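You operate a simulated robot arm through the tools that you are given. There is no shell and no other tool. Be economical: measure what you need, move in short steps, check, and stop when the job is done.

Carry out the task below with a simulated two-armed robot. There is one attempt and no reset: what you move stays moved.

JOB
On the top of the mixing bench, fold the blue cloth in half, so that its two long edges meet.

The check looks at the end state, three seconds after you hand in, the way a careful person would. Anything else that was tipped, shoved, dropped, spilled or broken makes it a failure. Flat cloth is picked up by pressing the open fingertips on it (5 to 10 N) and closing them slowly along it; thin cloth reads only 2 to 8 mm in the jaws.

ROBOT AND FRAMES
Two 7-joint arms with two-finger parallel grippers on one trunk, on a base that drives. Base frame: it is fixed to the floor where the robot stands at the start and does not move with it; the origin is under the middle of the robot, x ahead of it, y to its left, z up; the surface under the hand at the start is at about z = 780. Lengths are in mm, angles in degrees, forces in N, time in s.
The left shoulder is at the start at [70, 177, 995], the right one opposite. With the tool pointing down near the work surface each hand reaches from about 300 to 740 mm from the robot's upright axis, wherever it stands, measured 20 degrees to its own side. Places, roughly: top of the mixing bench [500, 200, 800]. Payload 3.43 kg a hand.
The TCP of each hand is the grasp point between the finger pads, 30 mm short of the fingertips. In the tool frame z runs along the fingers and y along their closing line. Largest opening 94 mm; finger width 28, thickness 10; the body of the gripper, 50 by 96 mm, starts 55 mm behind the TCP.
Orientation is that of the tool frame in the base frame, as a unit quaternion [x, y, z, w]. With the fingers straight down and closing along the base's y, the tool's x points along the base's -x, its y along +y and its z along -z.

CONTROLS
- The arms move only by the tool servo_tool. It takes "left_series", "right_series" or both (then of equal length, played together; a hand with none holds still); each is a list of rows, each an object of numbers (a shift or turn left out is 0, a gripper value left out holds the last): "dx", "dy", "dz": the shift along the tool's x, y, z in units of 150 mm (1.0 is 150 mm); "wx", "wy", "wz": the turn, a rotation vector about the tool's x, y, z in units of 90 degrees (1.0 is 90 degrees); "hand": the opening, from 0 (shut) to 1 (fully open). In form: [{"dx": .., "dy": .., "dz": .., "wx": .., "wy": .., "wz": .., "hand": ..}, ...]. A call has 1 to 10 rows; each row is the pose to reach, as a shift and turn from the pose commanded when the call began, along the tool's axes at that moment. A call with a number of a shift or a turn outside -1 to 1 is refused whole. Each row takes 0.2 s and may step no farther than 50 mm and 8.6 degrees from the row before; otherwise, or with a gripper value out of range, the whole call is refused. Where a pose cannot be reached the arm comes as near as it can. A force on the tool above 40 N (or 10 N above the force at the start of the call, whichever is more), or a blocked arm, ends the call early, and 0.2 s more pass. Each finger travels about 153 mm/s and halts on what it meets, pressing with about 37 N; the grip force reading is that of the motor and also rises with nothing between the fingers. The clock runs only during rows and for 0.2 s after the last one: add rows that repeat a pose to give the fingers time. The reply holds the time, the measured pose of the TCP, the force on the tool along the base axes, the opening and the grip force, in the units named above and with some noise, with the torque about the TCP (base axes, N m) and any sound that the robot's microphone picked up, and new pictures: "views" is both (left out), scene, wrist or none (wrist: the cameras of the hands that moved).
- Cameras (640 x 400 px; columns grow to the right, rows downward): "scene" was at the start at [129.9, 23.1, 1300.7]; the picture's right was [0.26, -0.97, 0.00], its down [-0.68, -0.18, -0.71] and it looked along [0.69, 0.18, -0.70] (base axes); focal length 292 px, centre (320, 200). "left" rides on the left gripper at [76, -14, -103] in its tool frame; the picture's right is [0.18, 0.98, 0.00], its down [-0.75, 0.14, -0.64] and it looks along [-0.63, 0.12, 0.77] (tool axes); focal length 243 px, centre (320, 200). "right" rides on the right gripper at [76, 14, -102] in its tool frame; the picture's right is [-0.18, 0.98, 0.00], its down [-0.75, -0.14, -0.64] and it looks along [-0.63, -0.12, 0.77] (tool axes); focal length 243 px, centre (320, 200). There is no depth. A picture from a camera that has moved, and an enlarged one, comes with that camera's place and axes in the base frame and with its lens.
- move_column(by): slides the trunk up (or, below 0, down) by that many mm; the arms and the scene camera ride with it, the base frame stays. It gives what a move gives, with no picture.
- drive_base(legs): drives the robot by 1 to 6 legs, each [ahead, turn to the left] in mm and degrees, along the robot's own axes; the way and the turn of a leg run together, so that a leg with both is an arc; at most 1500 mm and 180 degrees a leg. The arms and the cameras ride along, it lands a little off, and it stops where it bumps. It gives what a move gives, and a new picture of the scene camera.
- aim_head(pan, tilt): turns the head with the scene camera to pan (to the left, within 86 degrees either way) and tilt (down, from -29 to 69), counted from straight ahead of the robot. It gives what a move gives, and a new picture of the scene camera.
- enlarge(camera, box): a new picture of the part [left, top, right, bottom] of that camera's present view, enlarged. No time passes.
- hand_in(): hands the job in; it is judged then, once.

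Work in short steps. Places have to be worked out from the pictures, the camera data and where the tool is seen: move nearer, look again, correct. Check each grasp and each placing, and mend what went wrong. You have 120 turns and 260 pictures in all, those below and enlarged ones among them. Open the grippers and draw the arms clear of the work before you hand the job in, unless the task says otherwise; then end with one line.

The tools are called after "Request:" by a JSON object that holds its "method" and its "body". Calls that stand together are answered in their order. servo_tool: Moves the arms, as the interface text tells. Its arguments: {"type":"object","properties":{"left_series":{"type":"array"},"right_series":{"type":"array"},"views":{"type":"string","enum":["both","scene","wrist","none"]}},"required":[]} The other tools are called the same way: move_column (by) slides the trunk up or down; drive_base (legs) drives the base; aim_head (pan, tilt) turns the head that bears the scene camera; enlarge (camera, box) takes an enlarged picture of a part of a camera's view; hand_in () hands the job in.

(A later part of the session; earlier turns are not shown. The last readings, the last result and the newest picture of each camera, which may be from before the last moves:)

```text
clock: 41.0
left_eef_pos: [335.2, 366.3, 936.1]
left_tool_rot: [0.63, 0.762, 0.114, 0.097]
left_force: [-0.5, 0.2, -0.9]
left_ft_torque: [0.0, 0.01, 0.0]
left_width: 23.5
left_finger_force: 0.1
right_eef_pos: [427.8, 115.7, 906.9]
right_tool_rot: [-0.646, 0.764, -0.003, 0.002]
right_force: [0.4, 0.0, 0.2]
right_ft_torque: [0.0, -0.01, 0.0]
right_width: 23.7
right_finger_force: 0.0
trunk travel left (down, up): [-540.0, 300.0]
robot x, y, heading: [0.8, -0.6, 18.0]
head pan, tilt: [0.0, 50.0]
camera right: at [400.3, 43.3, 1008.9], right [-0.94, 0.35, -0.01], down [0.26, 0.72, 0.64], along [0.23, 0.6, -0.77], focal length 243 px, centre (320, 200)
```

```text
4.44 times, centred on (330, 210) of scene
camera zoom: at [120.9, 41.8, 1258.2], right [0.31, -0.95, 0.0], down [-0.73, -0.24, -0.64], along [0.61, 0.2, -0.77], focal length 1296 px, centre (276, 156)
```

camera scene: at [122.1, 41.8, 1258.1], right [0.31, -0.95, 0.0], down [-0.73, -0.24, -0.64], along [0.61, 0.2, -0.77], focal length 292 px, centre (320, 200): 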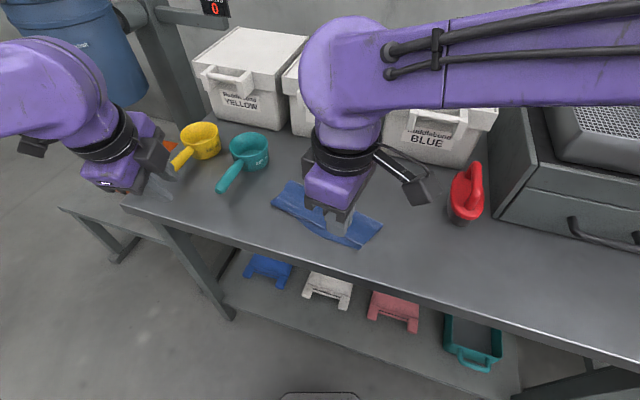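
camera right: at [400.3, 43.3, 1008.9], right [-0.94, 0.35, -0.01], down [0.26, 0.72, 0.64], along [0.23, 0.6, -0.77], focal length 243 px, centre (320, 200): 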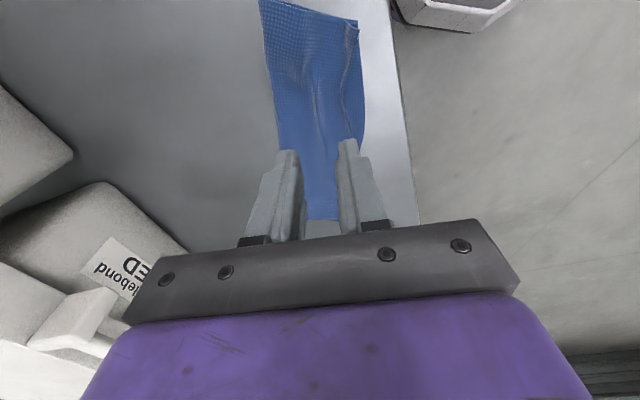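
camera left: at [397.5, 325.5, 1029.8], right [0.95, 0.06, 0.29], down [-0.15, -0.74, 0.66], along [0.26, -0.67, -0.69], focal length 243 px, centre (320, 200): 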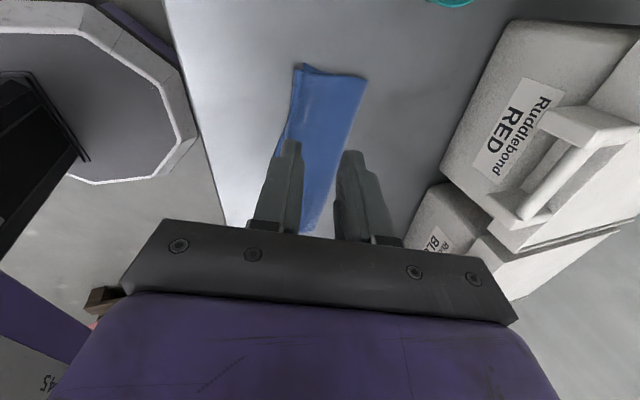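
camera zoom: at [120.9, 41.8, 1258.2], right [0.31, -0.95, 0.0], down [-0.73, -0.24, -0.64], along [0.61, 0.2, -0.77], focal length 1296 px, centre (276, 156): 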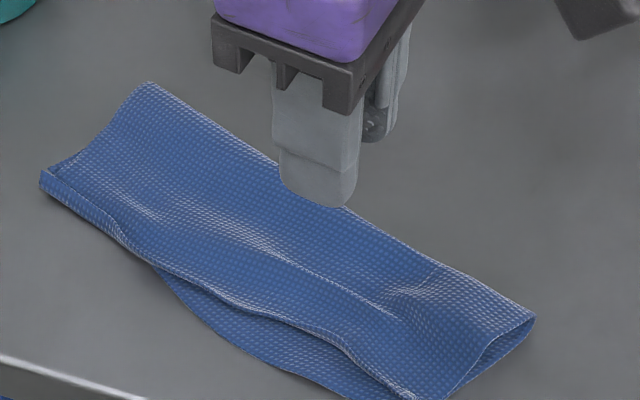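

The gap narrowed, though the cloth as a whole crept a little outward. I view the whole cloth with the crop shifted.

Request:
{"method": "enlarge", "body": {"camera": "scene", "box": [255, 175, 395, 265]}}

Request:
{"method": "enlarge", "body": {"camera": "right", "box": [240, 0, 420, 150]}}

```text
4.44 times, centred on (325, 220) of scene
camera zoom: at [120.9, 41.8, 1258.2], right [0.31, -0.95, 0.0], down [-0.73, -0.24, -0.64], along [0.61, 0.2, -0.77], focal length 1296 px, centre (298, 111)
```

zoom: 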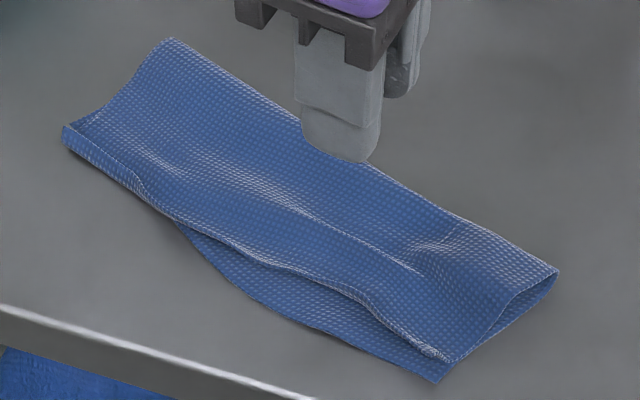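

```text
2.67 times, centred on (330, 75) of right
camera zoom: at [400.3, 43.3, 1008.9], right [-0.94, 0.35, -0.01], down [0.26, 0.72, 0.64], along [0.23, 0.6, -0.77], focal length 647 px, centre (293, 533)
```

zoom: 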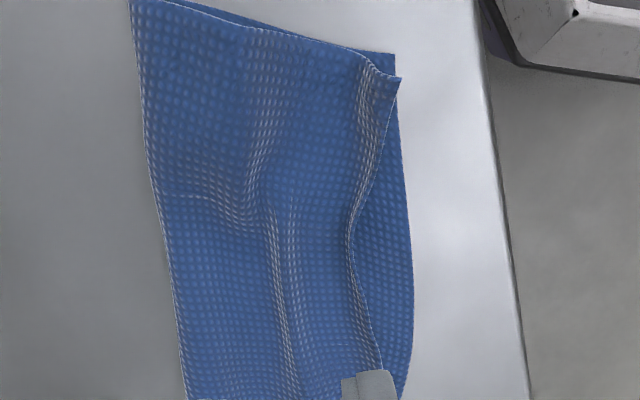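

The top layer has wrinkles that shorten it, and the mid gap is still about 18 mm. I'll place nearly closed fingers on the wrinkle, press lightly and open them slowly, spreading the top layer with balanced forces.

Request:
{"method": "servo_tool", "body": {"right_series": [{"dy": -0.01, "dz": 0.2, "hand": 0.1}, {"dy": -0.03, "dz": 0.4, "hand": 0.03}, {"dy": -0.033, "dz": 0.55, "hand": 0.03}, {"dy": -0.033, "dz": 0.605, "hand": 0.03}, {"dy": -0.033, "dz": 0.625, "hand": 0.03}], "views": "none"}}

```text
clock: 42.1
left_eef_pos: [335.0, 366.3, 937.7]
left_tool_rot: [0.628, 0.763, 0.116, 0.098]
left_force: [0.0, 0.6, -0.5]
left_ft_torque: [0.01, 0.0, -0.03]
left_width: 23.6
left_finger_force: 0.0
right_eef_pos: [434.5, 116.1, 812.2]
right_tool_rot: [-0.645, 0.764, -0.003, 0.004]
right_force: [-1.2, -0.1, 14.9]
right_ft_torque: [0.02, 0.1, 0.01]
right_width: 2.5
right_finger_force: 0.1
trunk travel left (down, up): [-540.0, 300.0]
robot x, y, heading: [-1.7, 4.4, 18.2]
head pan, tilt: [0.0, 50.0]
```

Contact at 15 N; I ease it slightly and open slowly.

Request:
{"method": "servo_tool", "body": {"right_series": [{"dz": -0.004, "hand": 0.05}, {"dz": -0.004, "hand": 0.1}, {"dz": -0.004, "hand": 0.15}, {"dz": -0.004, "hand": 0.2}, {"dz": -0.004, "hand": 0.25}, {"dz": -0.004, "hand": 0.3}, {"dz": -0.004, "hand": 0.35}, {"dz": -0.004, "hand": 0.4}, {"dz": -0.004, "hand": 0.4}], "views": "wrist"}}

Request:
{"method": "enlarge", "body": {"camera": "right", "box": [200, 0, 440, 200]}}

Request:
{"method": "enlarge", "body": {"camera": "scene", "box": [255, 175, 395, 265]}}

```text
clock: 44.1
left_eef_pos: [335.1, 366.7, 938.0]
left_tool_rot: [0.629, 0.762, 0.116, 0.098]
left_force: [-0.3, 0.2, -0.8]
left_ft_torque: [-0.01, 0.03, -0.03]
left_width: 23.6
left_finger_force: 0.0
right_eef_pos: [434.5, 114.7, 811.5]
right_tool_rot: [-0.645, 0.764, -0.003, 0.003]
right_force: [2.4, 0.7, 17.1]
right_ft_torque: [0.07, 0.07, -0.02]
right_width: 32.6
right_finger_force: 0.0
trunk travel left (down, up): [-540.0, 300.0]
robot x, y, heading: [0.7, -1.5, 18.4]
head pan, tilt: [0.0, 50.0]
camera right: at [408.0, 42.2, 914.1], right [-0.94, 0.35, -0.01], down [0.26, 0.72, 0.64], along [0.23, 0.6, -0.77], focal length 243 px, centre (320, 200)
```

right: 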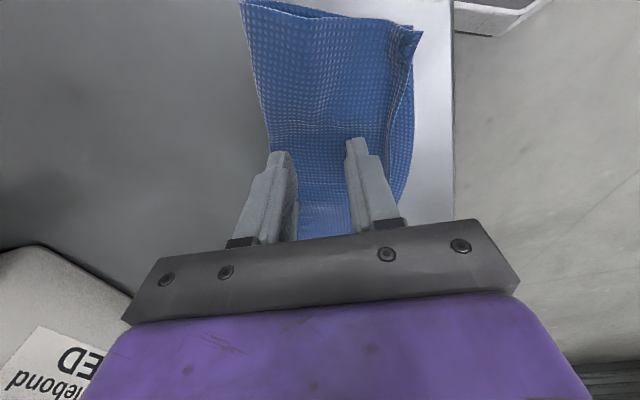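

```text
2.00 times, centred on (320, 100) of right
camera zoom: at [408.0, 42.2, 914.1], right [-0.94, 0.35, -0.01], down [0.26, 0.72, 0.64], along [0.23, 0.6, -0.77], focal length 485 px, centre (320, 400)
```

zoom: 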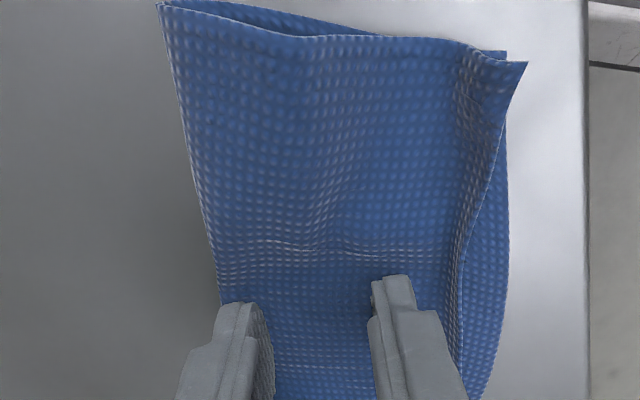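

```text
4.44 times, centred on (325, 220) of scene
camera zoom: at [120.1, 41.7, 1258.4], right [0.31, -0.95, 0.0], down [-0.73, -0.24, -0.64], along [0.61, 0.2, -0.77], focal length 1296 px, centre (298, 111)
```

zoom: 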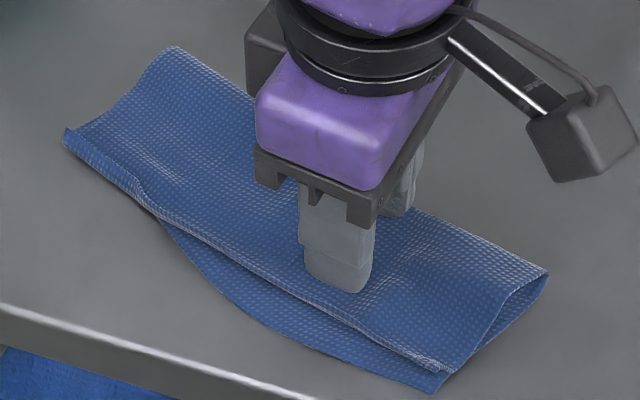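

That worked very well: the wrinkle is gone and the edge moved out. I open a bit further to spread the remaining gap.

Request:
{"method": "servo_tool", "body": {"right_series": [{"dz": -0.002, "hand": 0.45}, {"dz": -0.002, "hand": 0.5}, {"dz": -0.002, "hand": 0.55}, {"dz": -0.002, "hand": 0.6}, {"dz": -0.002, "hand": 0.6}], "views": "none"}}

Request:
{"method": "enlarge", "body": {"camera": "right", "box": [200, 0, 440, 200]}}

Request:
{"method": "enlarge", "body": {"camera": "scene", "box": [255, 175, 395, 265]}}

```text
clock: 45.4
left_eef_pos: [335.6, 366.3, 936.6]
left_tool_rot: [0.629, 0.763, 0.115, 0.097]
left_force: [-0.7, 0.0, 0.7]
left_ft_torque: [-0.01, -0.01, -0.03]
left_width: 23.5
left_finger_force: 0.1
right_eef_pos: [435.9, 116.0, 812.8]
right_tool_rot: [-0.646, 0.763, -0.003, 0.002]
right_force: [1.8, 0.0, 11.2]
right_ft_torque: [0.04, 0.28, 0.03]
right_width: 55.4
right_finger_force: 0.0
trunk travel left (down, up): [-540.0, 300.0]
robot x, y, heading: [-2.4, -1.0, 18.6]
head pan, tilt: [0.0, 50.0]
```

```text
2.00 times, centred on (320, 100) of right
camera zoom: at [408.2, 42.0, 914.3], right [-0.94, 0.35, -0.01], down [0.26, 0.72, 0.64], along [0.23, 0.6, -0.77], focal length 485 px, centre (320, 400)
```

zoom: 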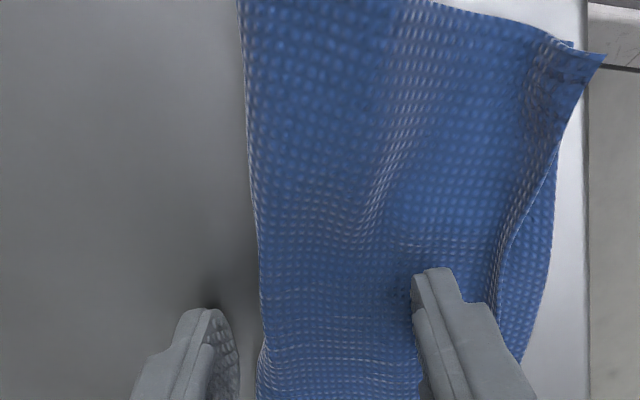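

```text
4.44 times, centred on (325, 220) of scene
camera zoom: at [120.6, 41.7, 1258.2], right [0.31, -0.95, 0.0], down [-0.73, -0.24, -0.64], along [0.61, 0.2, -0.77], focal length 1296 px, centre (298, 111)
```

zoom: 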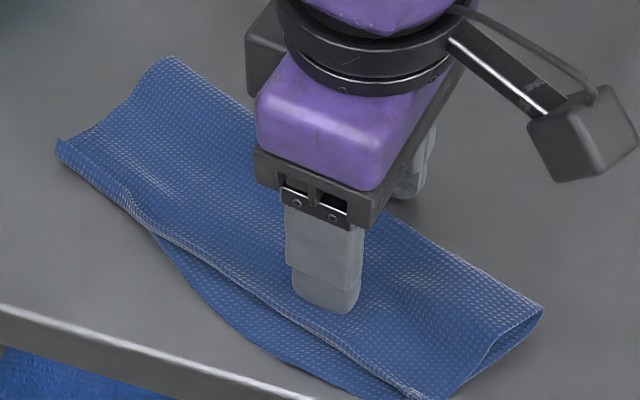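

The far finger slipped past the crease and dragged the cloth outward a little. I lift off and take a look.

Request:
{"method": "servo_tool", "body": {"right_series": [{"dz": -0.1}, {"dz": -0.3}, {"dz": -0.6}, {"dz": -0.9, "dx": 0.25}, {"dz": -0.9, "dx": 0.55}, {"dz": -0.9, "dx": 0.85}], "views": "wrist"}}

Request:
{"method": "enlarge", "body": {"camera": "scene", "box": [255, 175, 395, 265]}}

```text
refused: row 4 steps farther than a row can; nothing moved
```

```text
4.44 times, centred on (325, 220) of scene
camera zoom: at [120.6, 41.7, 1258.2], right [0.31, -0.95, 0.0], down [-0.73, -0.24, -0.64], along [0.61, 0.2, -0.77], focal length 1296 px, centre (298, 111)
```

zoom: 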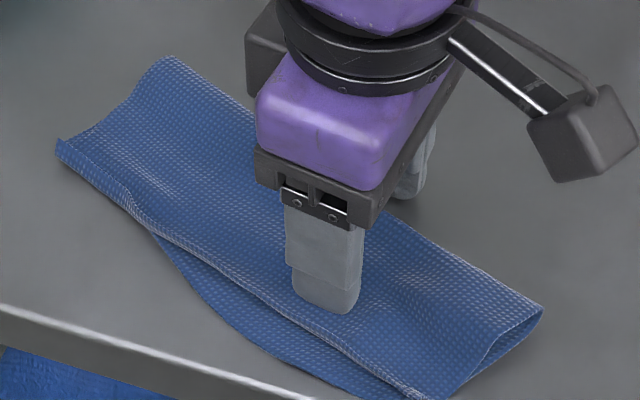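

One step was too long; I repeat the move with smaller steps.

Request:
{"method": "servo_tool", "body": {"right_series": [{"dz": -0.1}, {"dz": -0.3}, {"dz": -0.55}, {"dz": -0.75, "dx": 0.2}, {"dz": -0.8, "dx": 0.5}, {"dz": -0.8, "dx": 0.8}], "views": "wrist"}}

Request:
{"method": "enlarge", "body": {"camera": "scene", "box": [255, 180, 395, 270]}}

```text
clock: 46.8
left_eef_pos: [335.6, 363.7, 937.8]
left_tool_rot: [0.63, 0.762, 0.115, 0.096]
left_force: [-0.2, -0.7, -0.2]
left_ft_torque: [0.02, 0.05, 0.01]
left_width: 23.7
left_finger_force: 0.1
right_eef_pos: [415.3, -8.0, 930.9]
right_tool_rot: [-0.646, 0.764, -0.001, 0.002]
right_force: [-0.1, -0.5, 0.2]
right_ft_torque: [0.05, -0.02, -0.02]
right_width: 56.5
right_finger_force: 0.1
trunk travel left (down, up): [-540.0, 300.0]
robot x, y, heading: [1.0, -0.9, 18.1]
head pan, tilt: [0.0, 50.0]
camera right: at [388.7, -81.6, 1033.3], right [-0.94, 0.35, -0.01], down [0.26, 0.72, 0.64], along [0.23, 0.6, -0.76], focal length 243 px, centre (320, 200)
```

right: 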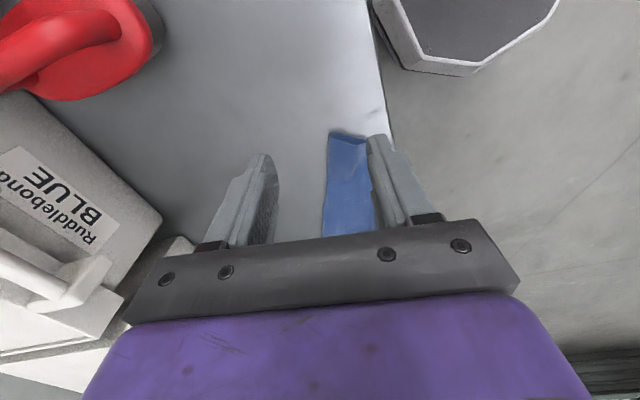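

```text
4.44 times, centred on (325, 225) of scene
camera zoom: at [122.7, 38.3, 1258.2], right [0.31, -0.95, 0.0], down [-0.73, -0.24, -0.64], along [0.61, 0.2, -0.77], focal length 1296 px, centre (298, 89)
```

zoom: 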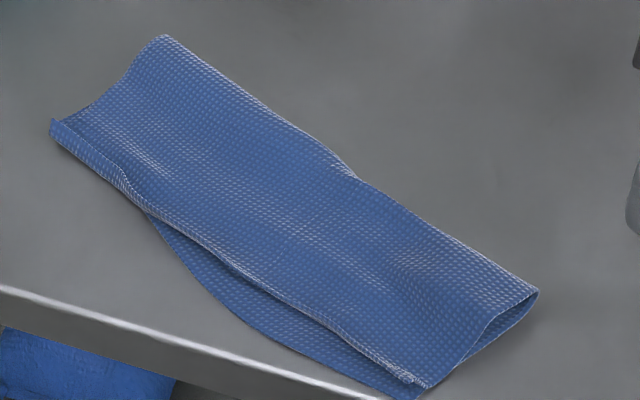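

The cloth is folded fairly neatly, but it now lies near the bench's front edge, and the lower layer shows about 18 mm in the middle. I'll put the near finger on that exposed lower strip and the far finger on the top layer, then drag the cloth inward and close a little, which also slides the lower edge under.

Request:
{"method": "servo_tool", "body": {"right_series": [{"dx": -0.2, "dy": 0.06, "dz": 0.05, "wz": 0.02, "hand": 0.28}, {"dx": -0.4, "dy": 0.12, "dz": 0.12, "wz": 0.04}, {"dx": -0.6, "dy": 0.18, "dz": 0.22, "wz": 0.06}, {"dx": -0.8, "dy": 0.25, "dz": 0.34, "wz": 0.08}, {"dx": -0.973, "dy": 0.321, "dz": 0.5, "wz": 0.092}], "views": "none"}}

Request:
{"method": "enlarge", "body": {"camera": "right", "box": [200, 0, 440, 200]}}

Request:
{"method": "enlarge", "body": {"camera": "scene", "box": [255, 180, 395, 270]}}

```text
clock: 48.0
left_eef_pos: [336.4, 366.7, 935.7]
left_tool_rot: [0.629, 0.763, 0.114, 0.098]
left_force: [0.2, -0.1, 0.5]
left_ft_torque: [-0.01, -0.01, 0.01]
left_width: 23.5
left_finger_force: 0.0
right_eef_pos: [392.0, 146.6, 856.2]
right_tool_rot: [-0.589, 0.808, -0.004, 0.002]
right_force: [-0.1, 0.2, 0.7]
right_ft_torque: [-0.01, 0.0, 0.0]
right_width: 26.4
right_finger_force: 0.0
trunk travel left (down, up): [-540.0, 300.0]
robot x, y, heading: [0.2, -0.2, 18.2]
head pan, tilt: [0.0, 50.0]
```

```text
2.00 times, centred on (320, 100) of right
camera zoom: at [354.5, 78.7, 959.8], right [-0.88, 0.48, -0.01], down [0.36, 0.68, 0.64], along [0.31, 0.56, -0.77], focal length 485 px, centre (320, 400)
```

zoom: 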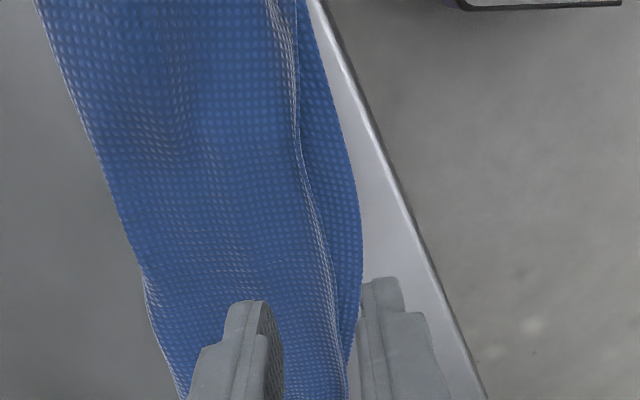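

```text
4.44 times, centred on (325, 225) of scene
camera zoom: at [121.8, 43.5, 1258.1], right [0.31, -0.95, 0.0], down [-0.73, -0.24, -0.64], along [0.61, 0.2, -0.77], focal length 1296 px, centre (298, 89)
```

zoom: 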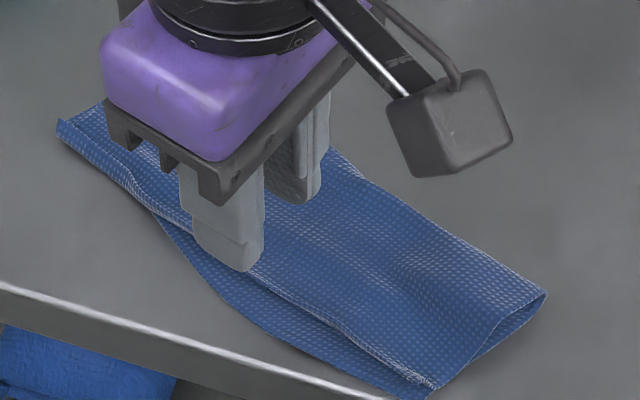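

Where the gap is widest (about 16 mm), slightly toward −y, I position the fingers so the near one covers the outer 6 mm of the lower layer, and lower.

Request:
{"method": "servo_tool", "body": {"right_series": [{"dx": 0.05, "dy": -0.015, "dz": 0.1}, {"dx": 0.1, "dy": -0.027, "dz": 0.2}, {"dx": 0.1, "dy": -0.027, "dz": 0.26}, {"dx": 0.1, "dy": -0.027, "dz": 0.285}, {"dx": 0.1, "dy": -0.027, "dz": 0.292}], "views": "none"}}

Request:
{"method": "enlarge", "body": {"camera": "right", "box": [200, 0, 440, 200]}}

```text
clock: 49.1
left_eef_pos: [336.3, 366.9, 936.2]
left_tool_rot: [0.628, 0.763, 0.114, 0.099]
left_force: [0.5, 0.6, 0.0]
left_ft_torque: [-0.01, 0.01, 0.01]
left_width: 23.4
left_finger_force: 0.0
right_eef_pos: [392.0, 131.1, 813.0]
right_tool_rot: [-0.589, 0.808, -0.004, 0.002]
right_force: [-0.1, 0.2, -0.3]
right_ft_torque: [-0.02, 0.0, 0.02]
right_width: 26.4
right_finger_force: 0.0
trunk travel left (down, up): [-540.0, 300.0]
robot x, y, heading: [1.7, 1.3, 18.5]
head pan, tilt: [0.0, 50.0]
```

```text
2.00 times, centred on (320, 100) of right
camera zoom: at [355.2, 62.9, 915.1], right [-0.88, 0.48, -0.01], down [0.36, 0.68, 0.64], along [0.31, 0.56, -0.77], focal length 485 px, centre (320, 400)
```

zoom: 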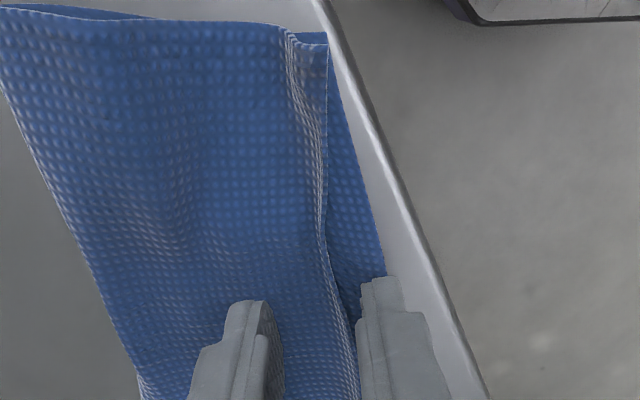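

The placement is as intended. I press lightly.

Request:
{"method": "servo_tool", "body": {"right_series": [{"dz": 0.008}, {"dz": 0.014}, {"dz": 0.014}], "views": "none"}}

```text
clock: 50.0
left_eef_pos: [335.8, 365.8, 937.4]
left_tool_rot: [0.63, 0.762, 0.115, 0.098]
left_force: [-0.2, -0.5, -0.2]
left_ft_torque: [0.0, 0.0, 0.01]
left_width: 23.4
left_finger_force: 0.0
right_eef_pos: [392.1, 132.4, 812.1]
right_tool_rot: [-0.589, 0.808, -0.004, 0.002]
right_force: [0.7, -1.6, 6.6]
right_ft_torque: [-0.05, -0.07, 0.01]
right_width: 26.4
right_finger_force: 0.4
trunk travel left (down, up): [-540.0, 300.0]
robot x, y, heading: [2.5, -1.0, 18.4]
head pan, tilt: [0.0, 50.0]
```

Contact at 6.6 N. I press a touch more, drag 24 mm inward (+n), then close partway.

Request:
{"method": "servo_tool", "body": {"right_series": [{"dz": 0.005}, {"dz": 0.005, "dy": -0.03}, {"dz": 0.005, "dy": -0.06}, {"dz": 0.005, "dy": -0.09}, {"dz": 0.005, "dy": -0.12}, {"dz": 0.005, "dy": -0.16}, {"dz": 0.005, "dy": -0.16, "hand": 0.24}, {"dz": 0.005, "dy": -0.16, "hand": 0.2}, {"dz": 0.005, "dy": -0.16, "hand": 0.16}, {"dz": 0.005, "dy": -0.16, "hand": 0.15}], "views": "none"}}

Request:
{"method": "enlarge", "body": {"camera": "right", "box": [200, 0, 440, 200]}}

Request:
{"method": "enlarge", "body": {"camera": "scene", "box": [255, 180, 395, 270]}}

```text
clock: 52.1
left_eef_pos: [332.9, 367.6, 937.7]
left_tool_rot: [0.629, 0.763, 0.115, 0.098]
left_force: [-0.1, 0.2, 0.2]
left_ft_torque: [0.01, 0.02, 0.01]
left_width: 23.6
left_finger_force: 0.0
right_eef_pos: [413.6, 124.5, 812.4]
right_tool_rot: [-0.588, 0.809, -0.003, 0.003]
right_force: [-0.5, 0.4, 19.6]
right_ft_torque: [-0.01, -0.08, 0.0]
right_width: 13.4
right_finger_force: 0.2
trunk travel left (down, up): [-540.0, 300.0]
robot x, y, heading: [5.1, 0.2, 18.3]
head pan, tilt: [0.0, 50.0]
```

```text
2.00 times, centred on (320, 100) of right
camera zoom: at [376.6, 56.5, 913.7], right [-0.88, 0.48, -0.01], down [0.36, 0.67, 0.64], along [0.31, 0.56, -0.76], focal length 485 px, centre (320, 400)
```

zoom: 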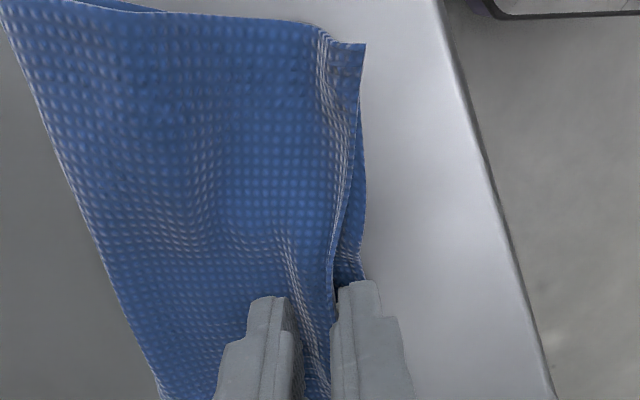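

```text
4.44 times, centred on (325, 225) of scene
camera zoom: at [119.4, 41.6, 1258.4], right [0.31, -0.95, 0.0], down [-0.73, -0.24, -0.64], along [0.61, 0.2, -0.76], focal length 1296 px, centre (298, 89)
```

zoom: 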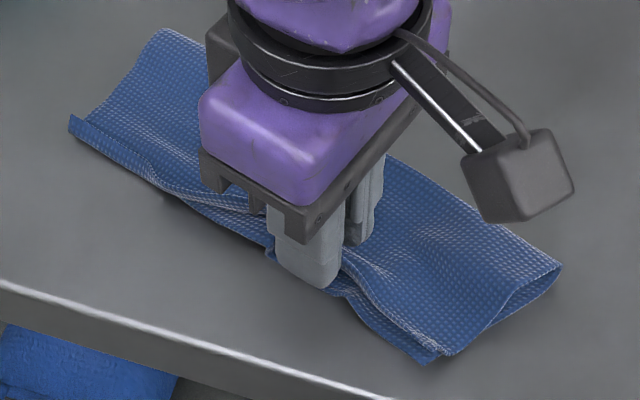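

Worked well: the cloth is back from the bench edge and the gap has nearly closed. I lift off straight and inspect.

Request:
{"method": "servo_tool", "body": {"right_series": [{"dz": -0.05}, {"dz": -0.2}, {"dz": -0.45}, {"dz": -0.7}, {"dz": -0.8, "dx": 0.25}, {"dz": -0.8, "dx": 0.55}, {"dz": -0.8, "dx": 0.8}], "views": "none"}}

Request:
{"method": "enlarge", "body": {"camera": "scene", "box": [255, 180, 395, 270]}}

```text
clock: 53.8
left_eef_pos: [336.8, 364.3, 937.5]
left_tool_rot: [0.629, 0.762, 0.115, 0.097]
left_force: [-0.3, -1.0, -1.0]
left_ft_torque: [0.07, -0.02, 0.02]
left_width: 23.3
left_finger_force: 0.0
right_eef_pos: [376.4, 7.6, 928.7]
right_tool_rot: [-0.588, 0.809, -0.002, 0.003]
right_force: [-0.4, 0.1, -0.2]
right_ft_torque: [0.02, -0.03, 0.0]
right_width: 14.0
right_finger_force: 0.0
trunk travel left (down, up): [-540.0, 300.0]
robot x, y, heading: [0.0, 3.9, 18.3]
head pan, tilt: [0.0, 50.0]
```

```text
4.44 times, centred on (325, 225) of scene
camera zoom: at [121.8, 40.0, 1258.2], right [0.31, -0.95, 0.0], down [-0.73, -0.24, -0.64], along [0.61, 0.2, -0.77], focal length 1296 px, centre (298, 89)
```

zoom: 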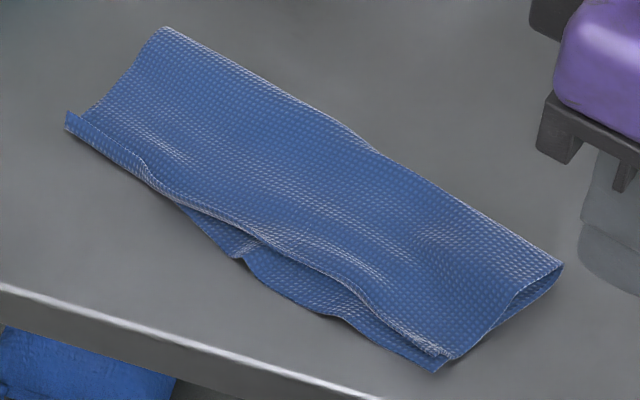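

Better: the residual gap is about 10 mm in the middle, with one wrinkle in the top layer parallel to the edge. I spread that wrinkle with the pressing-and-opening move, which worked before, keeping the opening small.

Request:
{"method": "servo_tool", "body": {"right_series": [{"dx": -0.25, "hand": 0.03}, {"dx": -0.5, "dz": 0.1}, {"dx": -0.7, "dz": 0.3}, {"dx": -0.76, "dz": 0.5}, {"dx": -0.76, "dz": 0.65}, {"dx": -0.76, "dz": 0.745}, {"dx": -0.76, "dz": 0.765}], "views": "none"}}

Request:
{"method": "enlarge", "body": {"camera": "right", "box": [200, 0, 440, 200]}}

Request:
{"method": "enlarge", "body": {"camera": "left", "box": [0, 0, 640, 400]}}

```text
clock: 55.4
left_eef_pos: [335.3, 366.8, 936.9]
left_tool_rot: [0.629, 0.762, 0.115, 0.098]
left_force: [-1.3, 0.2, 0.4]
left_ft_torque: [0.01, 0.01, -0.02]
left_width: 23.4
left_finger_force: 0.1
right_eef_pos: [411.4, 120.6, 816.7]
right_tool_rot: [-0.588, 0.809, -0.003, 0.002]
right_force: [-0.8, -0.1, -0.1]
right_ft_torque: [0.02, -0.04, 0.02]
right_width: 2.8
right_finger_force: 0.1
trunk travel left (down, up): [-540.0, 300.0]
robot x, y, heading: [-0.5, -0.8, 18.0]
head pan, tilt: [0.0, 50.0]
```

```text
2.00 times, centred on (320, 100) of right
camera zoom: at [375.0, 51.2, 918.6], right [-0.88, 0.48, -0.01], down [0.36, 0.68, 0.64], along [0.31, 0.56, -0.77], focal length 485 px, centre (320, 400)
```

zoom: 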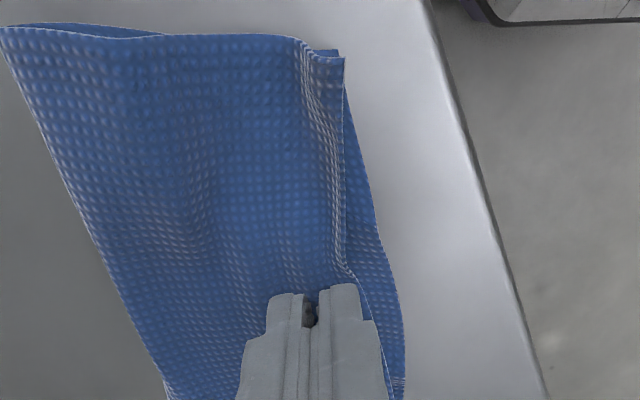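

```text
1.00 times, centred on (320, 200) of left (not enlarged: the box is as wide or as high as the picture)
camera zoom: at [276.7, 434.2, 1029.1], right [0.89, 0.36, 0.29], down [0.09, -0.75, 0.66], along [0.45, -0.56, -0.69], focal length 243 px, centre (320, 200)
```

zoom: 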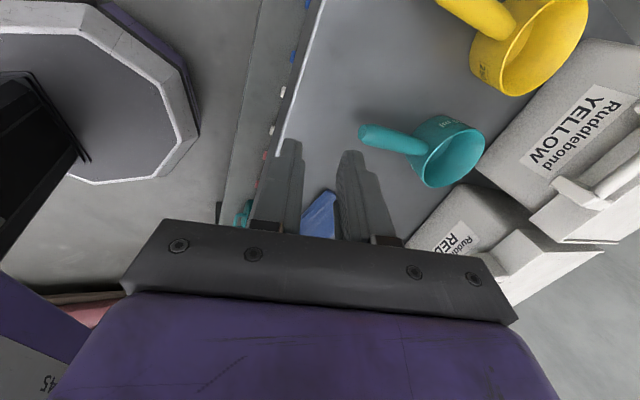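

Good position. I press lightly and spread.

Request:
{"method": "servo_tool", "body": {"right_series": [{"dz": 0.02}, {"dz": 0.03}, {"dz": 0.035}, {"dz": 0.035, "hand": 0.06}, {"dz": 0.035, "hand": 0.1}, {"dz": 0.035, "hand": 0.14}, {"dz": 0.035, "hand": 0.18}, {"dz": 0.035, "hand": 0.22}, {"dz": 0.035, "hand": 0.26}, {"dz": 0.035, "hand": 0.26}], "views": "none"}}

Request:
{"method": "enlarge", "body": {"camera": "right", "box": [200, 0, 440, 200]}}

```text
clock: 57.5
left_eef_pos: [333.8, 366.2, 937.8]
left_tool_rot: [0.629, 0.762, 0.115, 0.097]
left_force: [0.4, -0.4, 0.0]
left_ft_torque: [0.02, -0.02, 0.02]
left_width: 23.5
left_finger_force: 0.1
right_eef_pos: [411.9, 119.7, 812.4]
right_tool_rot: [-0.589, 0.808, -0.003, 0.003]
right_force: [5.5, -0.2, 31.0]
right_ft_torque: [0.1, 0.33, -0.03]
right_width: 20.1
right_finger_force: 0.1
trunk travel left (down, up): [-540.0, 300.0]
robot x, y, heading: [5.0, -1.9, 18.4]
head pan, tilt: [0.0, 50.0]
```

```text
2.00 times, centred on (320, 100) of right
camera zoom: at [375.0, 51.1, 914.0], right [-0.88, 0.48, -0.01], down [0.36, 0.67, 0.65], along [0.31, 0.56, -0.76], focal length 485 px, centre (320, 400)
```

zoom: 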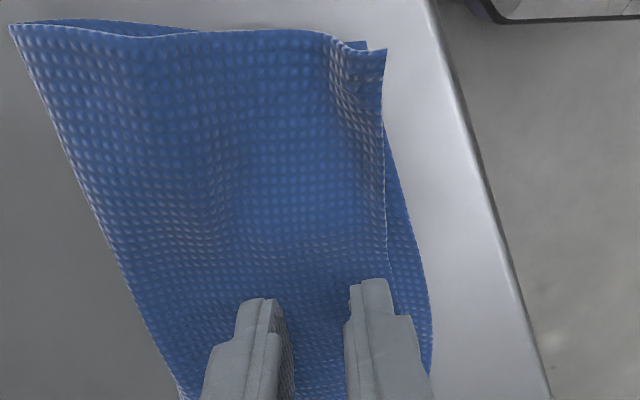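

The wrinkle is flat now, leaving a strip of about 10 mm in the middle. I lift and check the left end with the right wrist camera.

Request:
{"method": "servo_tool", "body": {"right_series": [{"dz": -0.1}, {"dz": -0.3}, {"dz": -0.5}, {"dz": -0.6, "dx": -0.25}, {"dz": -0.6, "dx": -0.5}], "views": "none"}}

Request:
{"method": "enlarge", "body": {"camera": "right", "box": [200, 0, 440, 160]}}

Request:
{"method": "enlarge", "body": {"camera": "scene", "box": [255, 180, 395, 270]}}

```text
clock: 58.8
left_eef_pos: [336.0, 367.1, 935.7]
left_tool_rot: [0.63, 0.762, 0.113, 0.098]
left_force: [-0.8, 0.1, 0.6]
left_ft_torque: [0.01, 0.02, 0.02]
left_width: 23.6
left_finger_force: 0.1
right_eef_pos: [437.4, 192.0, 900.9]
right_tool_rot: [-0.589, 0.808, -0.003, 0.002]
right_force: [0.1, -0.3, -1.1]
right_ft_torque: [0.0, -0.01, 0.03]
right_width: 24.2
right_finger_force: 0.0
trunk travel left (down, up): [-540.0, 300.0]
robot x, y, heading: [-0.4, -3.3, 18.4]
head pan, tilt: [0.0, 50.0]
```

```text
2.50 times, centred on (320, 80) of right
camera zoom: at [399.8, 122.3, 1003.0], right [-0.88, 0.48, -0.01], down [0.36, 0.68, 0.64], along [0.31, 0.56, -0.77], focal length 606 px, centre (320, 500)
```

zoom: 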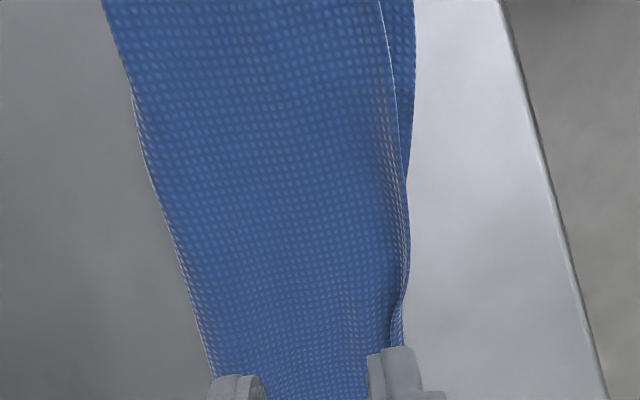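

```text
4.44 times, centred on (325, 225) of scene
camera zoom: at [122.1, 43.2, 1258.0], right [0.31, -0.95, 0.0], down [-0.73, -0.24, -0.64], along [0.61, 0.2, -0.77], focal length 1296 px, centre (298, 89)
```

zoom: 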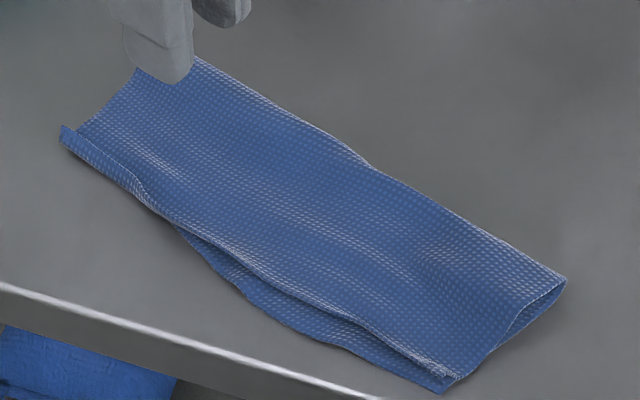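

The mid gap is now about 12 mm at the widest. I look at the left end by moving the right hand further left and a little higher.

Request:
{"method": "servo_tool", "body": {"right_series": [{"dx": -0.2, "dz": -0.15}, {"dx": -0.4, "dz": -0.25}, {"dx": -0.6, "dz": -0.3}], "views": "none"}}

Request:
{"method": "enlarge", "body": {"camera": "right", "box": [200, 0, 440, 160]}}

```text
clock: 59.5
left_eef_pos: [337.5, 368.1, 935.1]
left_tool_rot: [0.629, 0.763, 0.113, 0.097]
left_force: [0.2, -0.3, -0.5]
left_ft_torque: [-0.04, 0.01, -0.01]
left_width: 23.4
left_finger_force: 0.0
right_eef_pos: [481.0, 267.2, 956.2]
right_tool_rot: [-0.573, 0.819, 0.012, 0.005]
right_force: [0.7, 0.1, -0.2]
right_ft_torque: [-0.03, 0.01, -0.03]
right_width: 24.5
right_finger_force: 0.1
trunk travel left (down, up): [-540.0, 300.0]
robot x, y, heading: [-0.2, 1.3, 18.3]
head pan, tilt: [0.0, 50.0]
```

```text
2.50 times, centred on (320, 80) of right
camera zoom: at [442.8, 196.6, 1056.6], right [-0.86, 0.51, 0.02], down [0.39, 0.64, 0.66], along [0.32, 0.57, -0.75], focal length 606 px, centre (320, 500)
```

zoom: 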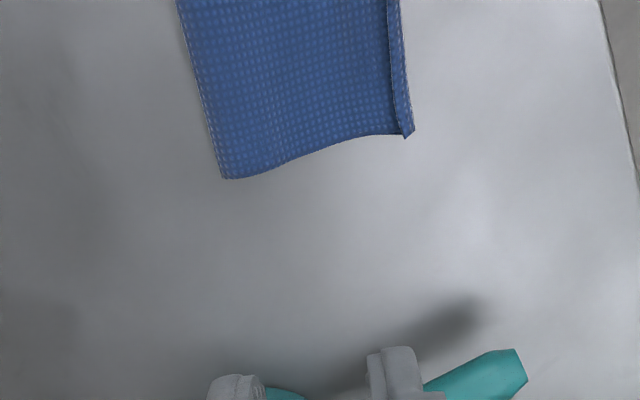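

A narrow strip shows at the left end; I zoom in to understand it.

Request:
{"method": "enlarge", "body": {"camera": "right", "box": [320, 0, 380, 60]}}

Request:
{"method": "enlarge", "body": {"camera": "scene", "box": [260, 190, 310, 235]}}

```text
6.67 times, centred on (350, 30) of right
camera zoom: at [442.8, 196.6, 1056.6], right [-0.86, 0.51, 0.02], down [0.39, 0.64, 0.66], along [0.32, 0.57, -0.75], focal length 1618 px, centre (120, 1333)
```

zoom: 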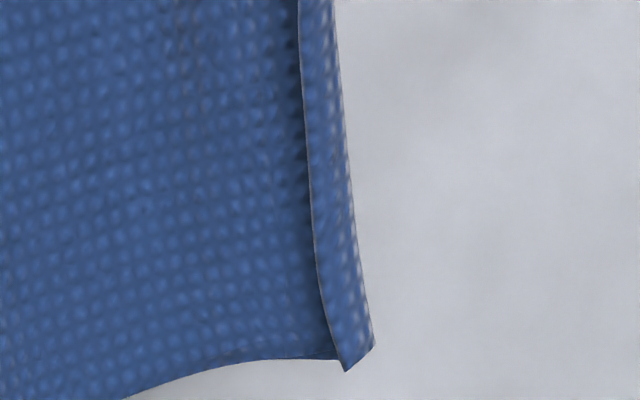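

```text
8.89 times, centred on (285, 212) of scene
camera zoom: at [123.1, 45.2, 1257.8], right [0.31, -0.95, 0.0], down [-0.73, -0.24, -0.64], along [0.61, 0.2, -0.77], focal length 2592 px, centre (631, 89)
```

zoom: 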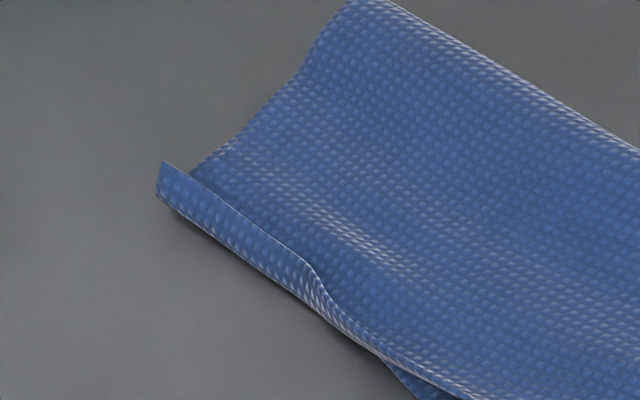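

The strip at the left end is the top layer's own cuff standing up, overshooting the lower layer there. I'll pinch that cuff near (427,236), lift a little and carry it inward.

Request:
{"method": "servo_tool", "body": {"right_series": [{"dx": 0.1, "dy": 0.05, "dz": 0.15, "hand": 0.3}, {"dx": 0.2, "dy": 0.1, "dz": 0.35}, {"dx": 0.3, "dy": 0.14, "dz": 0.55}, {"dx": 0.342, "dy": 0.156, "dz": 0.7}, {"dx": 0.342, "dy": 0.156, "dz": 0.77}, {"dx": 0.342, "dy": 0.156, "dz": 0.77}], "views": "none"}}

Request:
{"method": "enlarge", "body": {"camera": "right", "box": [200, 20, 440, 220]}}

Request:
{"method": "enlarge", "body": {"camera": "scene", "box": [245, 170, 365, 260]}}

```text
clock: 61.0
left_eef_pos: [336.5, 366.3, 936.4]
left_tool_rot: [0.629, 0.763, 0.115, 0.098]
left_force: [0.2, -0.6, -0.1]
left_ft_torque: [-0.03, 0.01, 0.03]
left_width: 23.3
left_finger_force: 0.0
right_eef_pos: [434.2, 231.1, 840.2]
right_tool_rot: [-0.58, 0.814, 0.013, 0.009]
right_force: [-1.2, -0.1, 0.1]
right_ft_torque: [-0.03, 0.0, 0.03]
right_width: 28.1
right_finger_force: 0.1
trunk travel left (down, up): [-540.0, 300.0]
robot x, y, heading: [5.0, -0.2, 18.3]
head pan, tilt: [0.0, 50.0]
```

```text
2.00 times, centred on (320, 120) of right
camera zoom: at [396.1, 160.5, 940.9], right [-0.87, 0.5, 0.01], down [0.38, 0.65, 0.66], along [0.32, 0.58, -0.75], focal length 485 px, centre (320, 360)
```

zoom: 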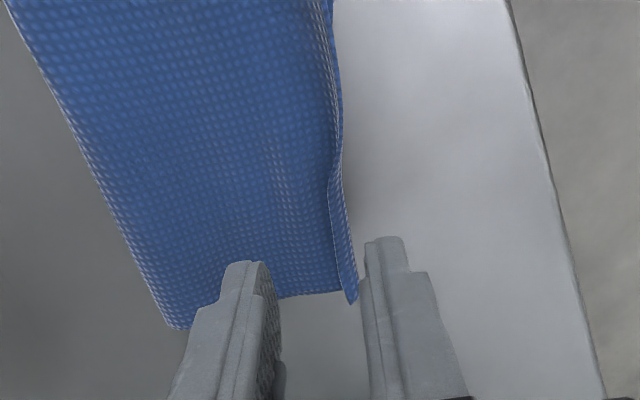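

```text
4.44 times, centred on (305, 215) of scene
camera zoom: at [121.5, 42.2, 1258.1], right [0.31, -0.95, 0.0], down [-0.73, -0.24, -0.64], along [0.61, 0.2, -0.77], focal length 1296 px, centre (387, 133)
```

zoom: 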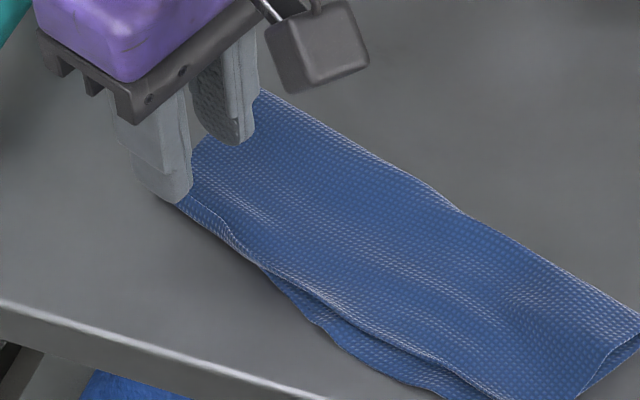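

The fingers straddle the cuff but the arm is near its limit. I shift slightly back and toward −y, and lower using the trunk.

Request:
{"method": "servo_tool", "body": {"right_series": [{"dx": 0.04, "dy": 0.01}, {"dx": 0.08, "dy": 0.02}, {"dx": 0.08, "dy": 0.02}], "views": "none"}}

Request:
{"method": "move_column", "body": {"by": -18}}

Request:
{"method": "enlarge", "body": {"camera": "right", "box": [200, 20, 440, 220]}}

```text
clock: 61.8
left_eef_pos: [336.1, 366.7, 936.4]
left_tool_rot: [0.629, 0.763, 0.114, 0.098]
left_force: [-0.8, 0.3, -0.3]
left_ft_torque: [0.0, -0.01, -0.05]
left_width: 23.3
left_finger_force: 0.1
right_eef_pos: [424.6, 219.7, 831.2]
right_tool_rot: [-0.58, 0.814, 0.007, -0.001]
right_force: [-0.3, -0.2, -0.1]
right_ft_torque: [-0.03, 0.0, -0.01]
right_width: 28.4
right_finger_force: 0.0
trunk travel left (down, up): [-540.0, 300.0]
robot x, y, heading: [1.8, 2.0, 18.1]
head pan, tilt: [0.0, 50.0]
```

```text
clock: 62.4
left_eef_pos: [336.1, 365.7, 918.3]
left_tool_rot: [0.629, 0.763, 0.114, 0.098]
left_force: [0.2, -0.1, -0.2]
left_ft_torque: [0.0, 0.02, 0.0]
left_width: 23.7
left_finger_force: 0.0
right_eef_pos: [424.6, 221.4, 814.1]
right_tool_rot: [-0.582, 0.813, 0.007, 0.003]
right_force: [0.5, -0.3, 1.2]
right_ft_torque: [0.0, -0.01, -0.01]
right_width: 28.2
right_finger_force: 0.1
trunk travel left (down, up): [-522.0, 318.0]
robot x, y, heading: [-0.3, 3.5, 18.2]
head pan, tilt: [0.0, 50.0]
```

```text
2.00 times, centred on (320, 120) of right
camera zoom: at [387.1, 151.4, 916.8], right [-0.87, 0.49, 0.01], down [0.38, 0.66, 0.65], along [0.31, 0.57, -0.76], focal length 485 px, centre (320, 360)
```

zoom: 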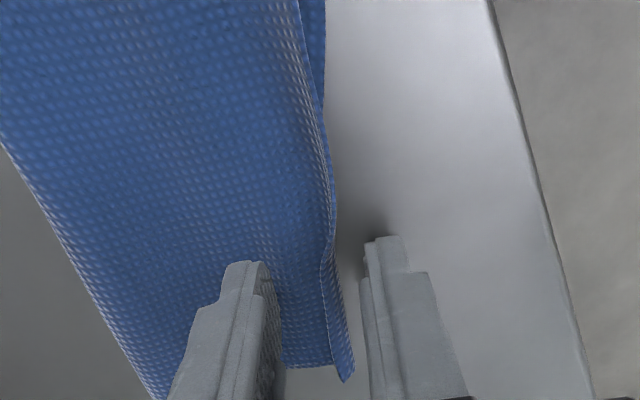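

The cuff is between the fingers at tip height. I close slowly.

Request:
{"method": "servo_tool", "body": {"right_series": [{"dz": -0.008, "hand": 0.25}, {"dz": -0.008, "hand": 0.2}, {"dz": -0.008, "hand": 0.15}, {"dz": -0.008, "hand": 0.1}, {"dz": -0.008, "hand": 0.05}, {"dz": -0.008, "hand": 0.0}, {"dz": -0.008, "hand": 0.0}], "views": "none"}}

Request:
{"method": "enlarge", "body": {"camera": "right", "box": [200, 20, 440, 220]}}

```text
clock: 64.0
left_eef_pos: [335.3, 365.5, 918.5]
left_tool_rot: [0.629, 0.762, 0.115, 0.097]
left_force: [-0.4, -0.4, -0.1]
left_ft_torque: [-0.01, -0.01, -0.02]
left_width: 23.4
left_finger_force: 0.2
right_eef_pos: [424.6, 222.5, 819.3]
right_tool_rot: [-0.583, 0.813, 0.009, 0.005]
right_force: [0.7, -0.4, -0.4]
right_ft_torque: [-0.01, -0.02, -0.01]
right_width: 1.8
right_finger_force: 35.8
trunk travel left (down, up): [-522.0, 318.0]
robot x, y, heading: [-0.5, 2.0, 18.4]
head pan, tilt: [0.0, 50.0]
```

```text
2.00 times, centred on (320, 120) of right
camera zoom: at [386.7, 152.0, 920.7], right [-0.87, 0.49, 0.01], down [0.38, 0.66, 0.65], along [0.32, 0.57, -0.76], focal length 485 px, centre (320, 360)
```

zoom: 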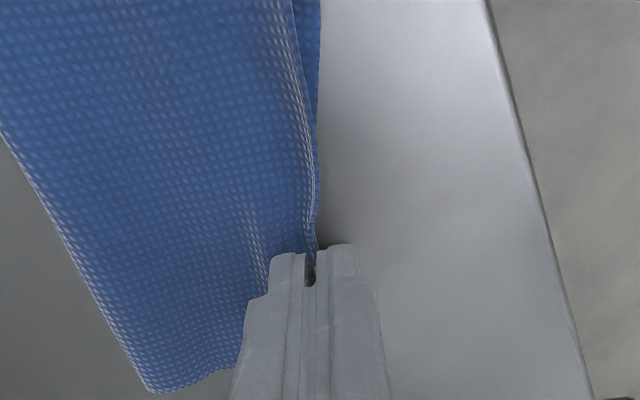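

Gripped. I lift 18 mm to see whether only the top layer is held.

Request:
{"method": "servo_tool", "body": {"right_series": [{"dz": -0.06}, {"dz": -0.12}, {"dz": -0.12}], "views": "none"}}

Request:
{"method": "enlarge", "body": {"camera": "right", "box": [200, 20, 440, 220]}}

Request:
{"method": "enlarge", "body": {"camera": "scene", "box": [245, 170, 365, 260]}}

```text
clock: 64.8
left_eef_pos: [335.3, 365.7, 918.9]
left_tool_rot: [0.629, 0.763, 0.115, 0.099]
left_force: [-0.7, -0.1, 0.1]
left_ft_torque: [0.02, -0.02, -0.02]
left_width: 23.4
left_finger_force: 0.0
right_eef_pos: [423.0, 221.2, 831.3]
right_tool_rot: [-0.582, 0.813, 0.005, 0.002]
right_force: [-0.6, -0.6, -0.2]
right_ft_torque: [0.01, -0.02, 0.03]
right_width: 1.5
right_finger_force: 36.4
trunk travel left (down, up): [-522.0, 318.0]
robot x, y, heading: [-0.4, 2.3, 18.1]
head pan, tilt: [0.0, 50.0]
```

```text
2.00 times, centred on (320, 120) of right
camera zoom: at [385.4, 152.1, 934.0], right [-0.87, 0.49, 0.01], down [0.38, 0.66, 0.65], along [0.31, 0.57, -0.76], focal length 485 px, centre (320, 360)
```

zoom: 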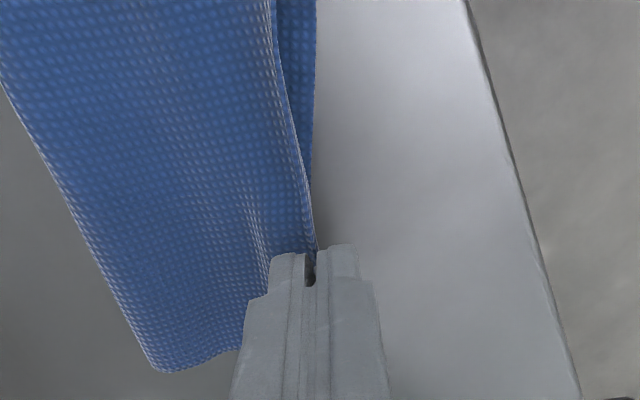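

```text
4.44 times, centred on (305, 215) of scene
camera zoom: at [121.6, 42.2, 1240.1], right [0.31, -0.95, 0.0], down [-0.73, -0.24, -0.64], along [0.61, 0.2, -0.77], focal length 1296 px, centre (387, 133)
```

zoom: 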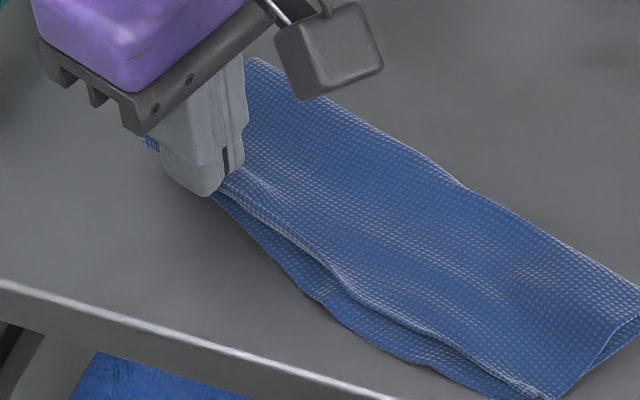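

Only the top layer is lifted, overshooting by roughly 4 mm plus the cuff. I carry it 10 mm inward, lower and release.

Request:
{"method": "servo_tool", "body": {"right_series": [{"dy": -0.03}, {"dy": -0.067}, {"dy": -0.067, "dz": 0.04}, {"dy": -0.067, "dz": 0.085}, {"dy": -0.067, "dz": 0.085, "hand": 0.05}, {"dy": -0.067, "dz": 0.085, "hand": 0.1}, {"dy": -0.067, "dz": 0.085, "hand": 0.15}, {"dy": -0.067, "dz": 0.085, "hand": 0.18}], "views": "none"}}

Request:
{"method": "servo_tool", "body": {"right_series": [{"dz": -0.1}, {"dz": -0.3}, {"dz": -0.5}, {"dz": -0.6, "dx": 0.25}, {"dz": -0.6, "dx": 0.55}, {"dz": -0.6, "dx": 0.85}], "views": "none"}}

Request:
{"method": "enlarge", "body": {"camera": "scene", "box": [255, 180, 395, 270]}}

```text
clock: 66.6
left_eef_pos: [335.4, 366.4, 919.4]
left_tool_rot: [0.63, 0.762, 0.114, 0.099]
left_force: [-0.3, 0.6, 0.2]
left_ft_torque: [-0.02, 0.01, -0.01]
left_width: 23.8
left_finger_force: 0.1
right_eef_pos: [433.5, 219.6, 823.4]
right_tool_rot: [-0.581, 0.814, 0.007, 0.004]
right_force: [-0.1, 0.1, -0.5]
right_ft_torque: [0.01, 0.02, 0.04]
right_width: 16.8
right_finger_force: 0.0
trunk travel left (down, up): [-522.0, 318.0]
robot x, y, heading: [1.2, -1.3, 18.3]
head pan, tilt: [0.0, 50.0]
```

```text
clock: 68.0
left_eef_pos: [335.2, 365.3, 918.5]
left_tool_rot: [0.629, 0.762, 0.115, 0.097]
left_force: [-0.4, 0.4, -0.3]
left_ft_torque: [0.02, 0.0, -0.01]
left_width: 23.5
left_finger_force: 0.0
right_eef_pos: [390.7, 101.3, 903.9]
right_tool_rot: [-0.589, 0.808, -0.003, 0.003]
right_force: [-1.3, -0.2, -0.3]
right_ft_torque: [0.0, 0.01, 0.0]
right_width: 16.8
right_finger_force: 0.1
trunk travel left (down, up): [-522.0, 318.0]
robot x, y, heading: [-3.1, -1.9, 18.3]
head pan, tilt: [0.0, 50.0]
```

```text
4.44 times, centred on (325, 225) of scene
camera zoom: at [120.7, 40.2, 1240.3], right [0.31, -0.95, 0.0], down [-0.73, -0.24, -0.64], along [0.61, 0.2, -0.77], focal length 1296 px, centre (298, 89)
```

zoom: 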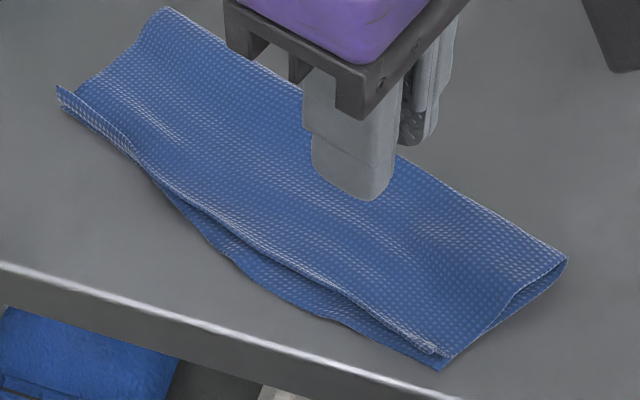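

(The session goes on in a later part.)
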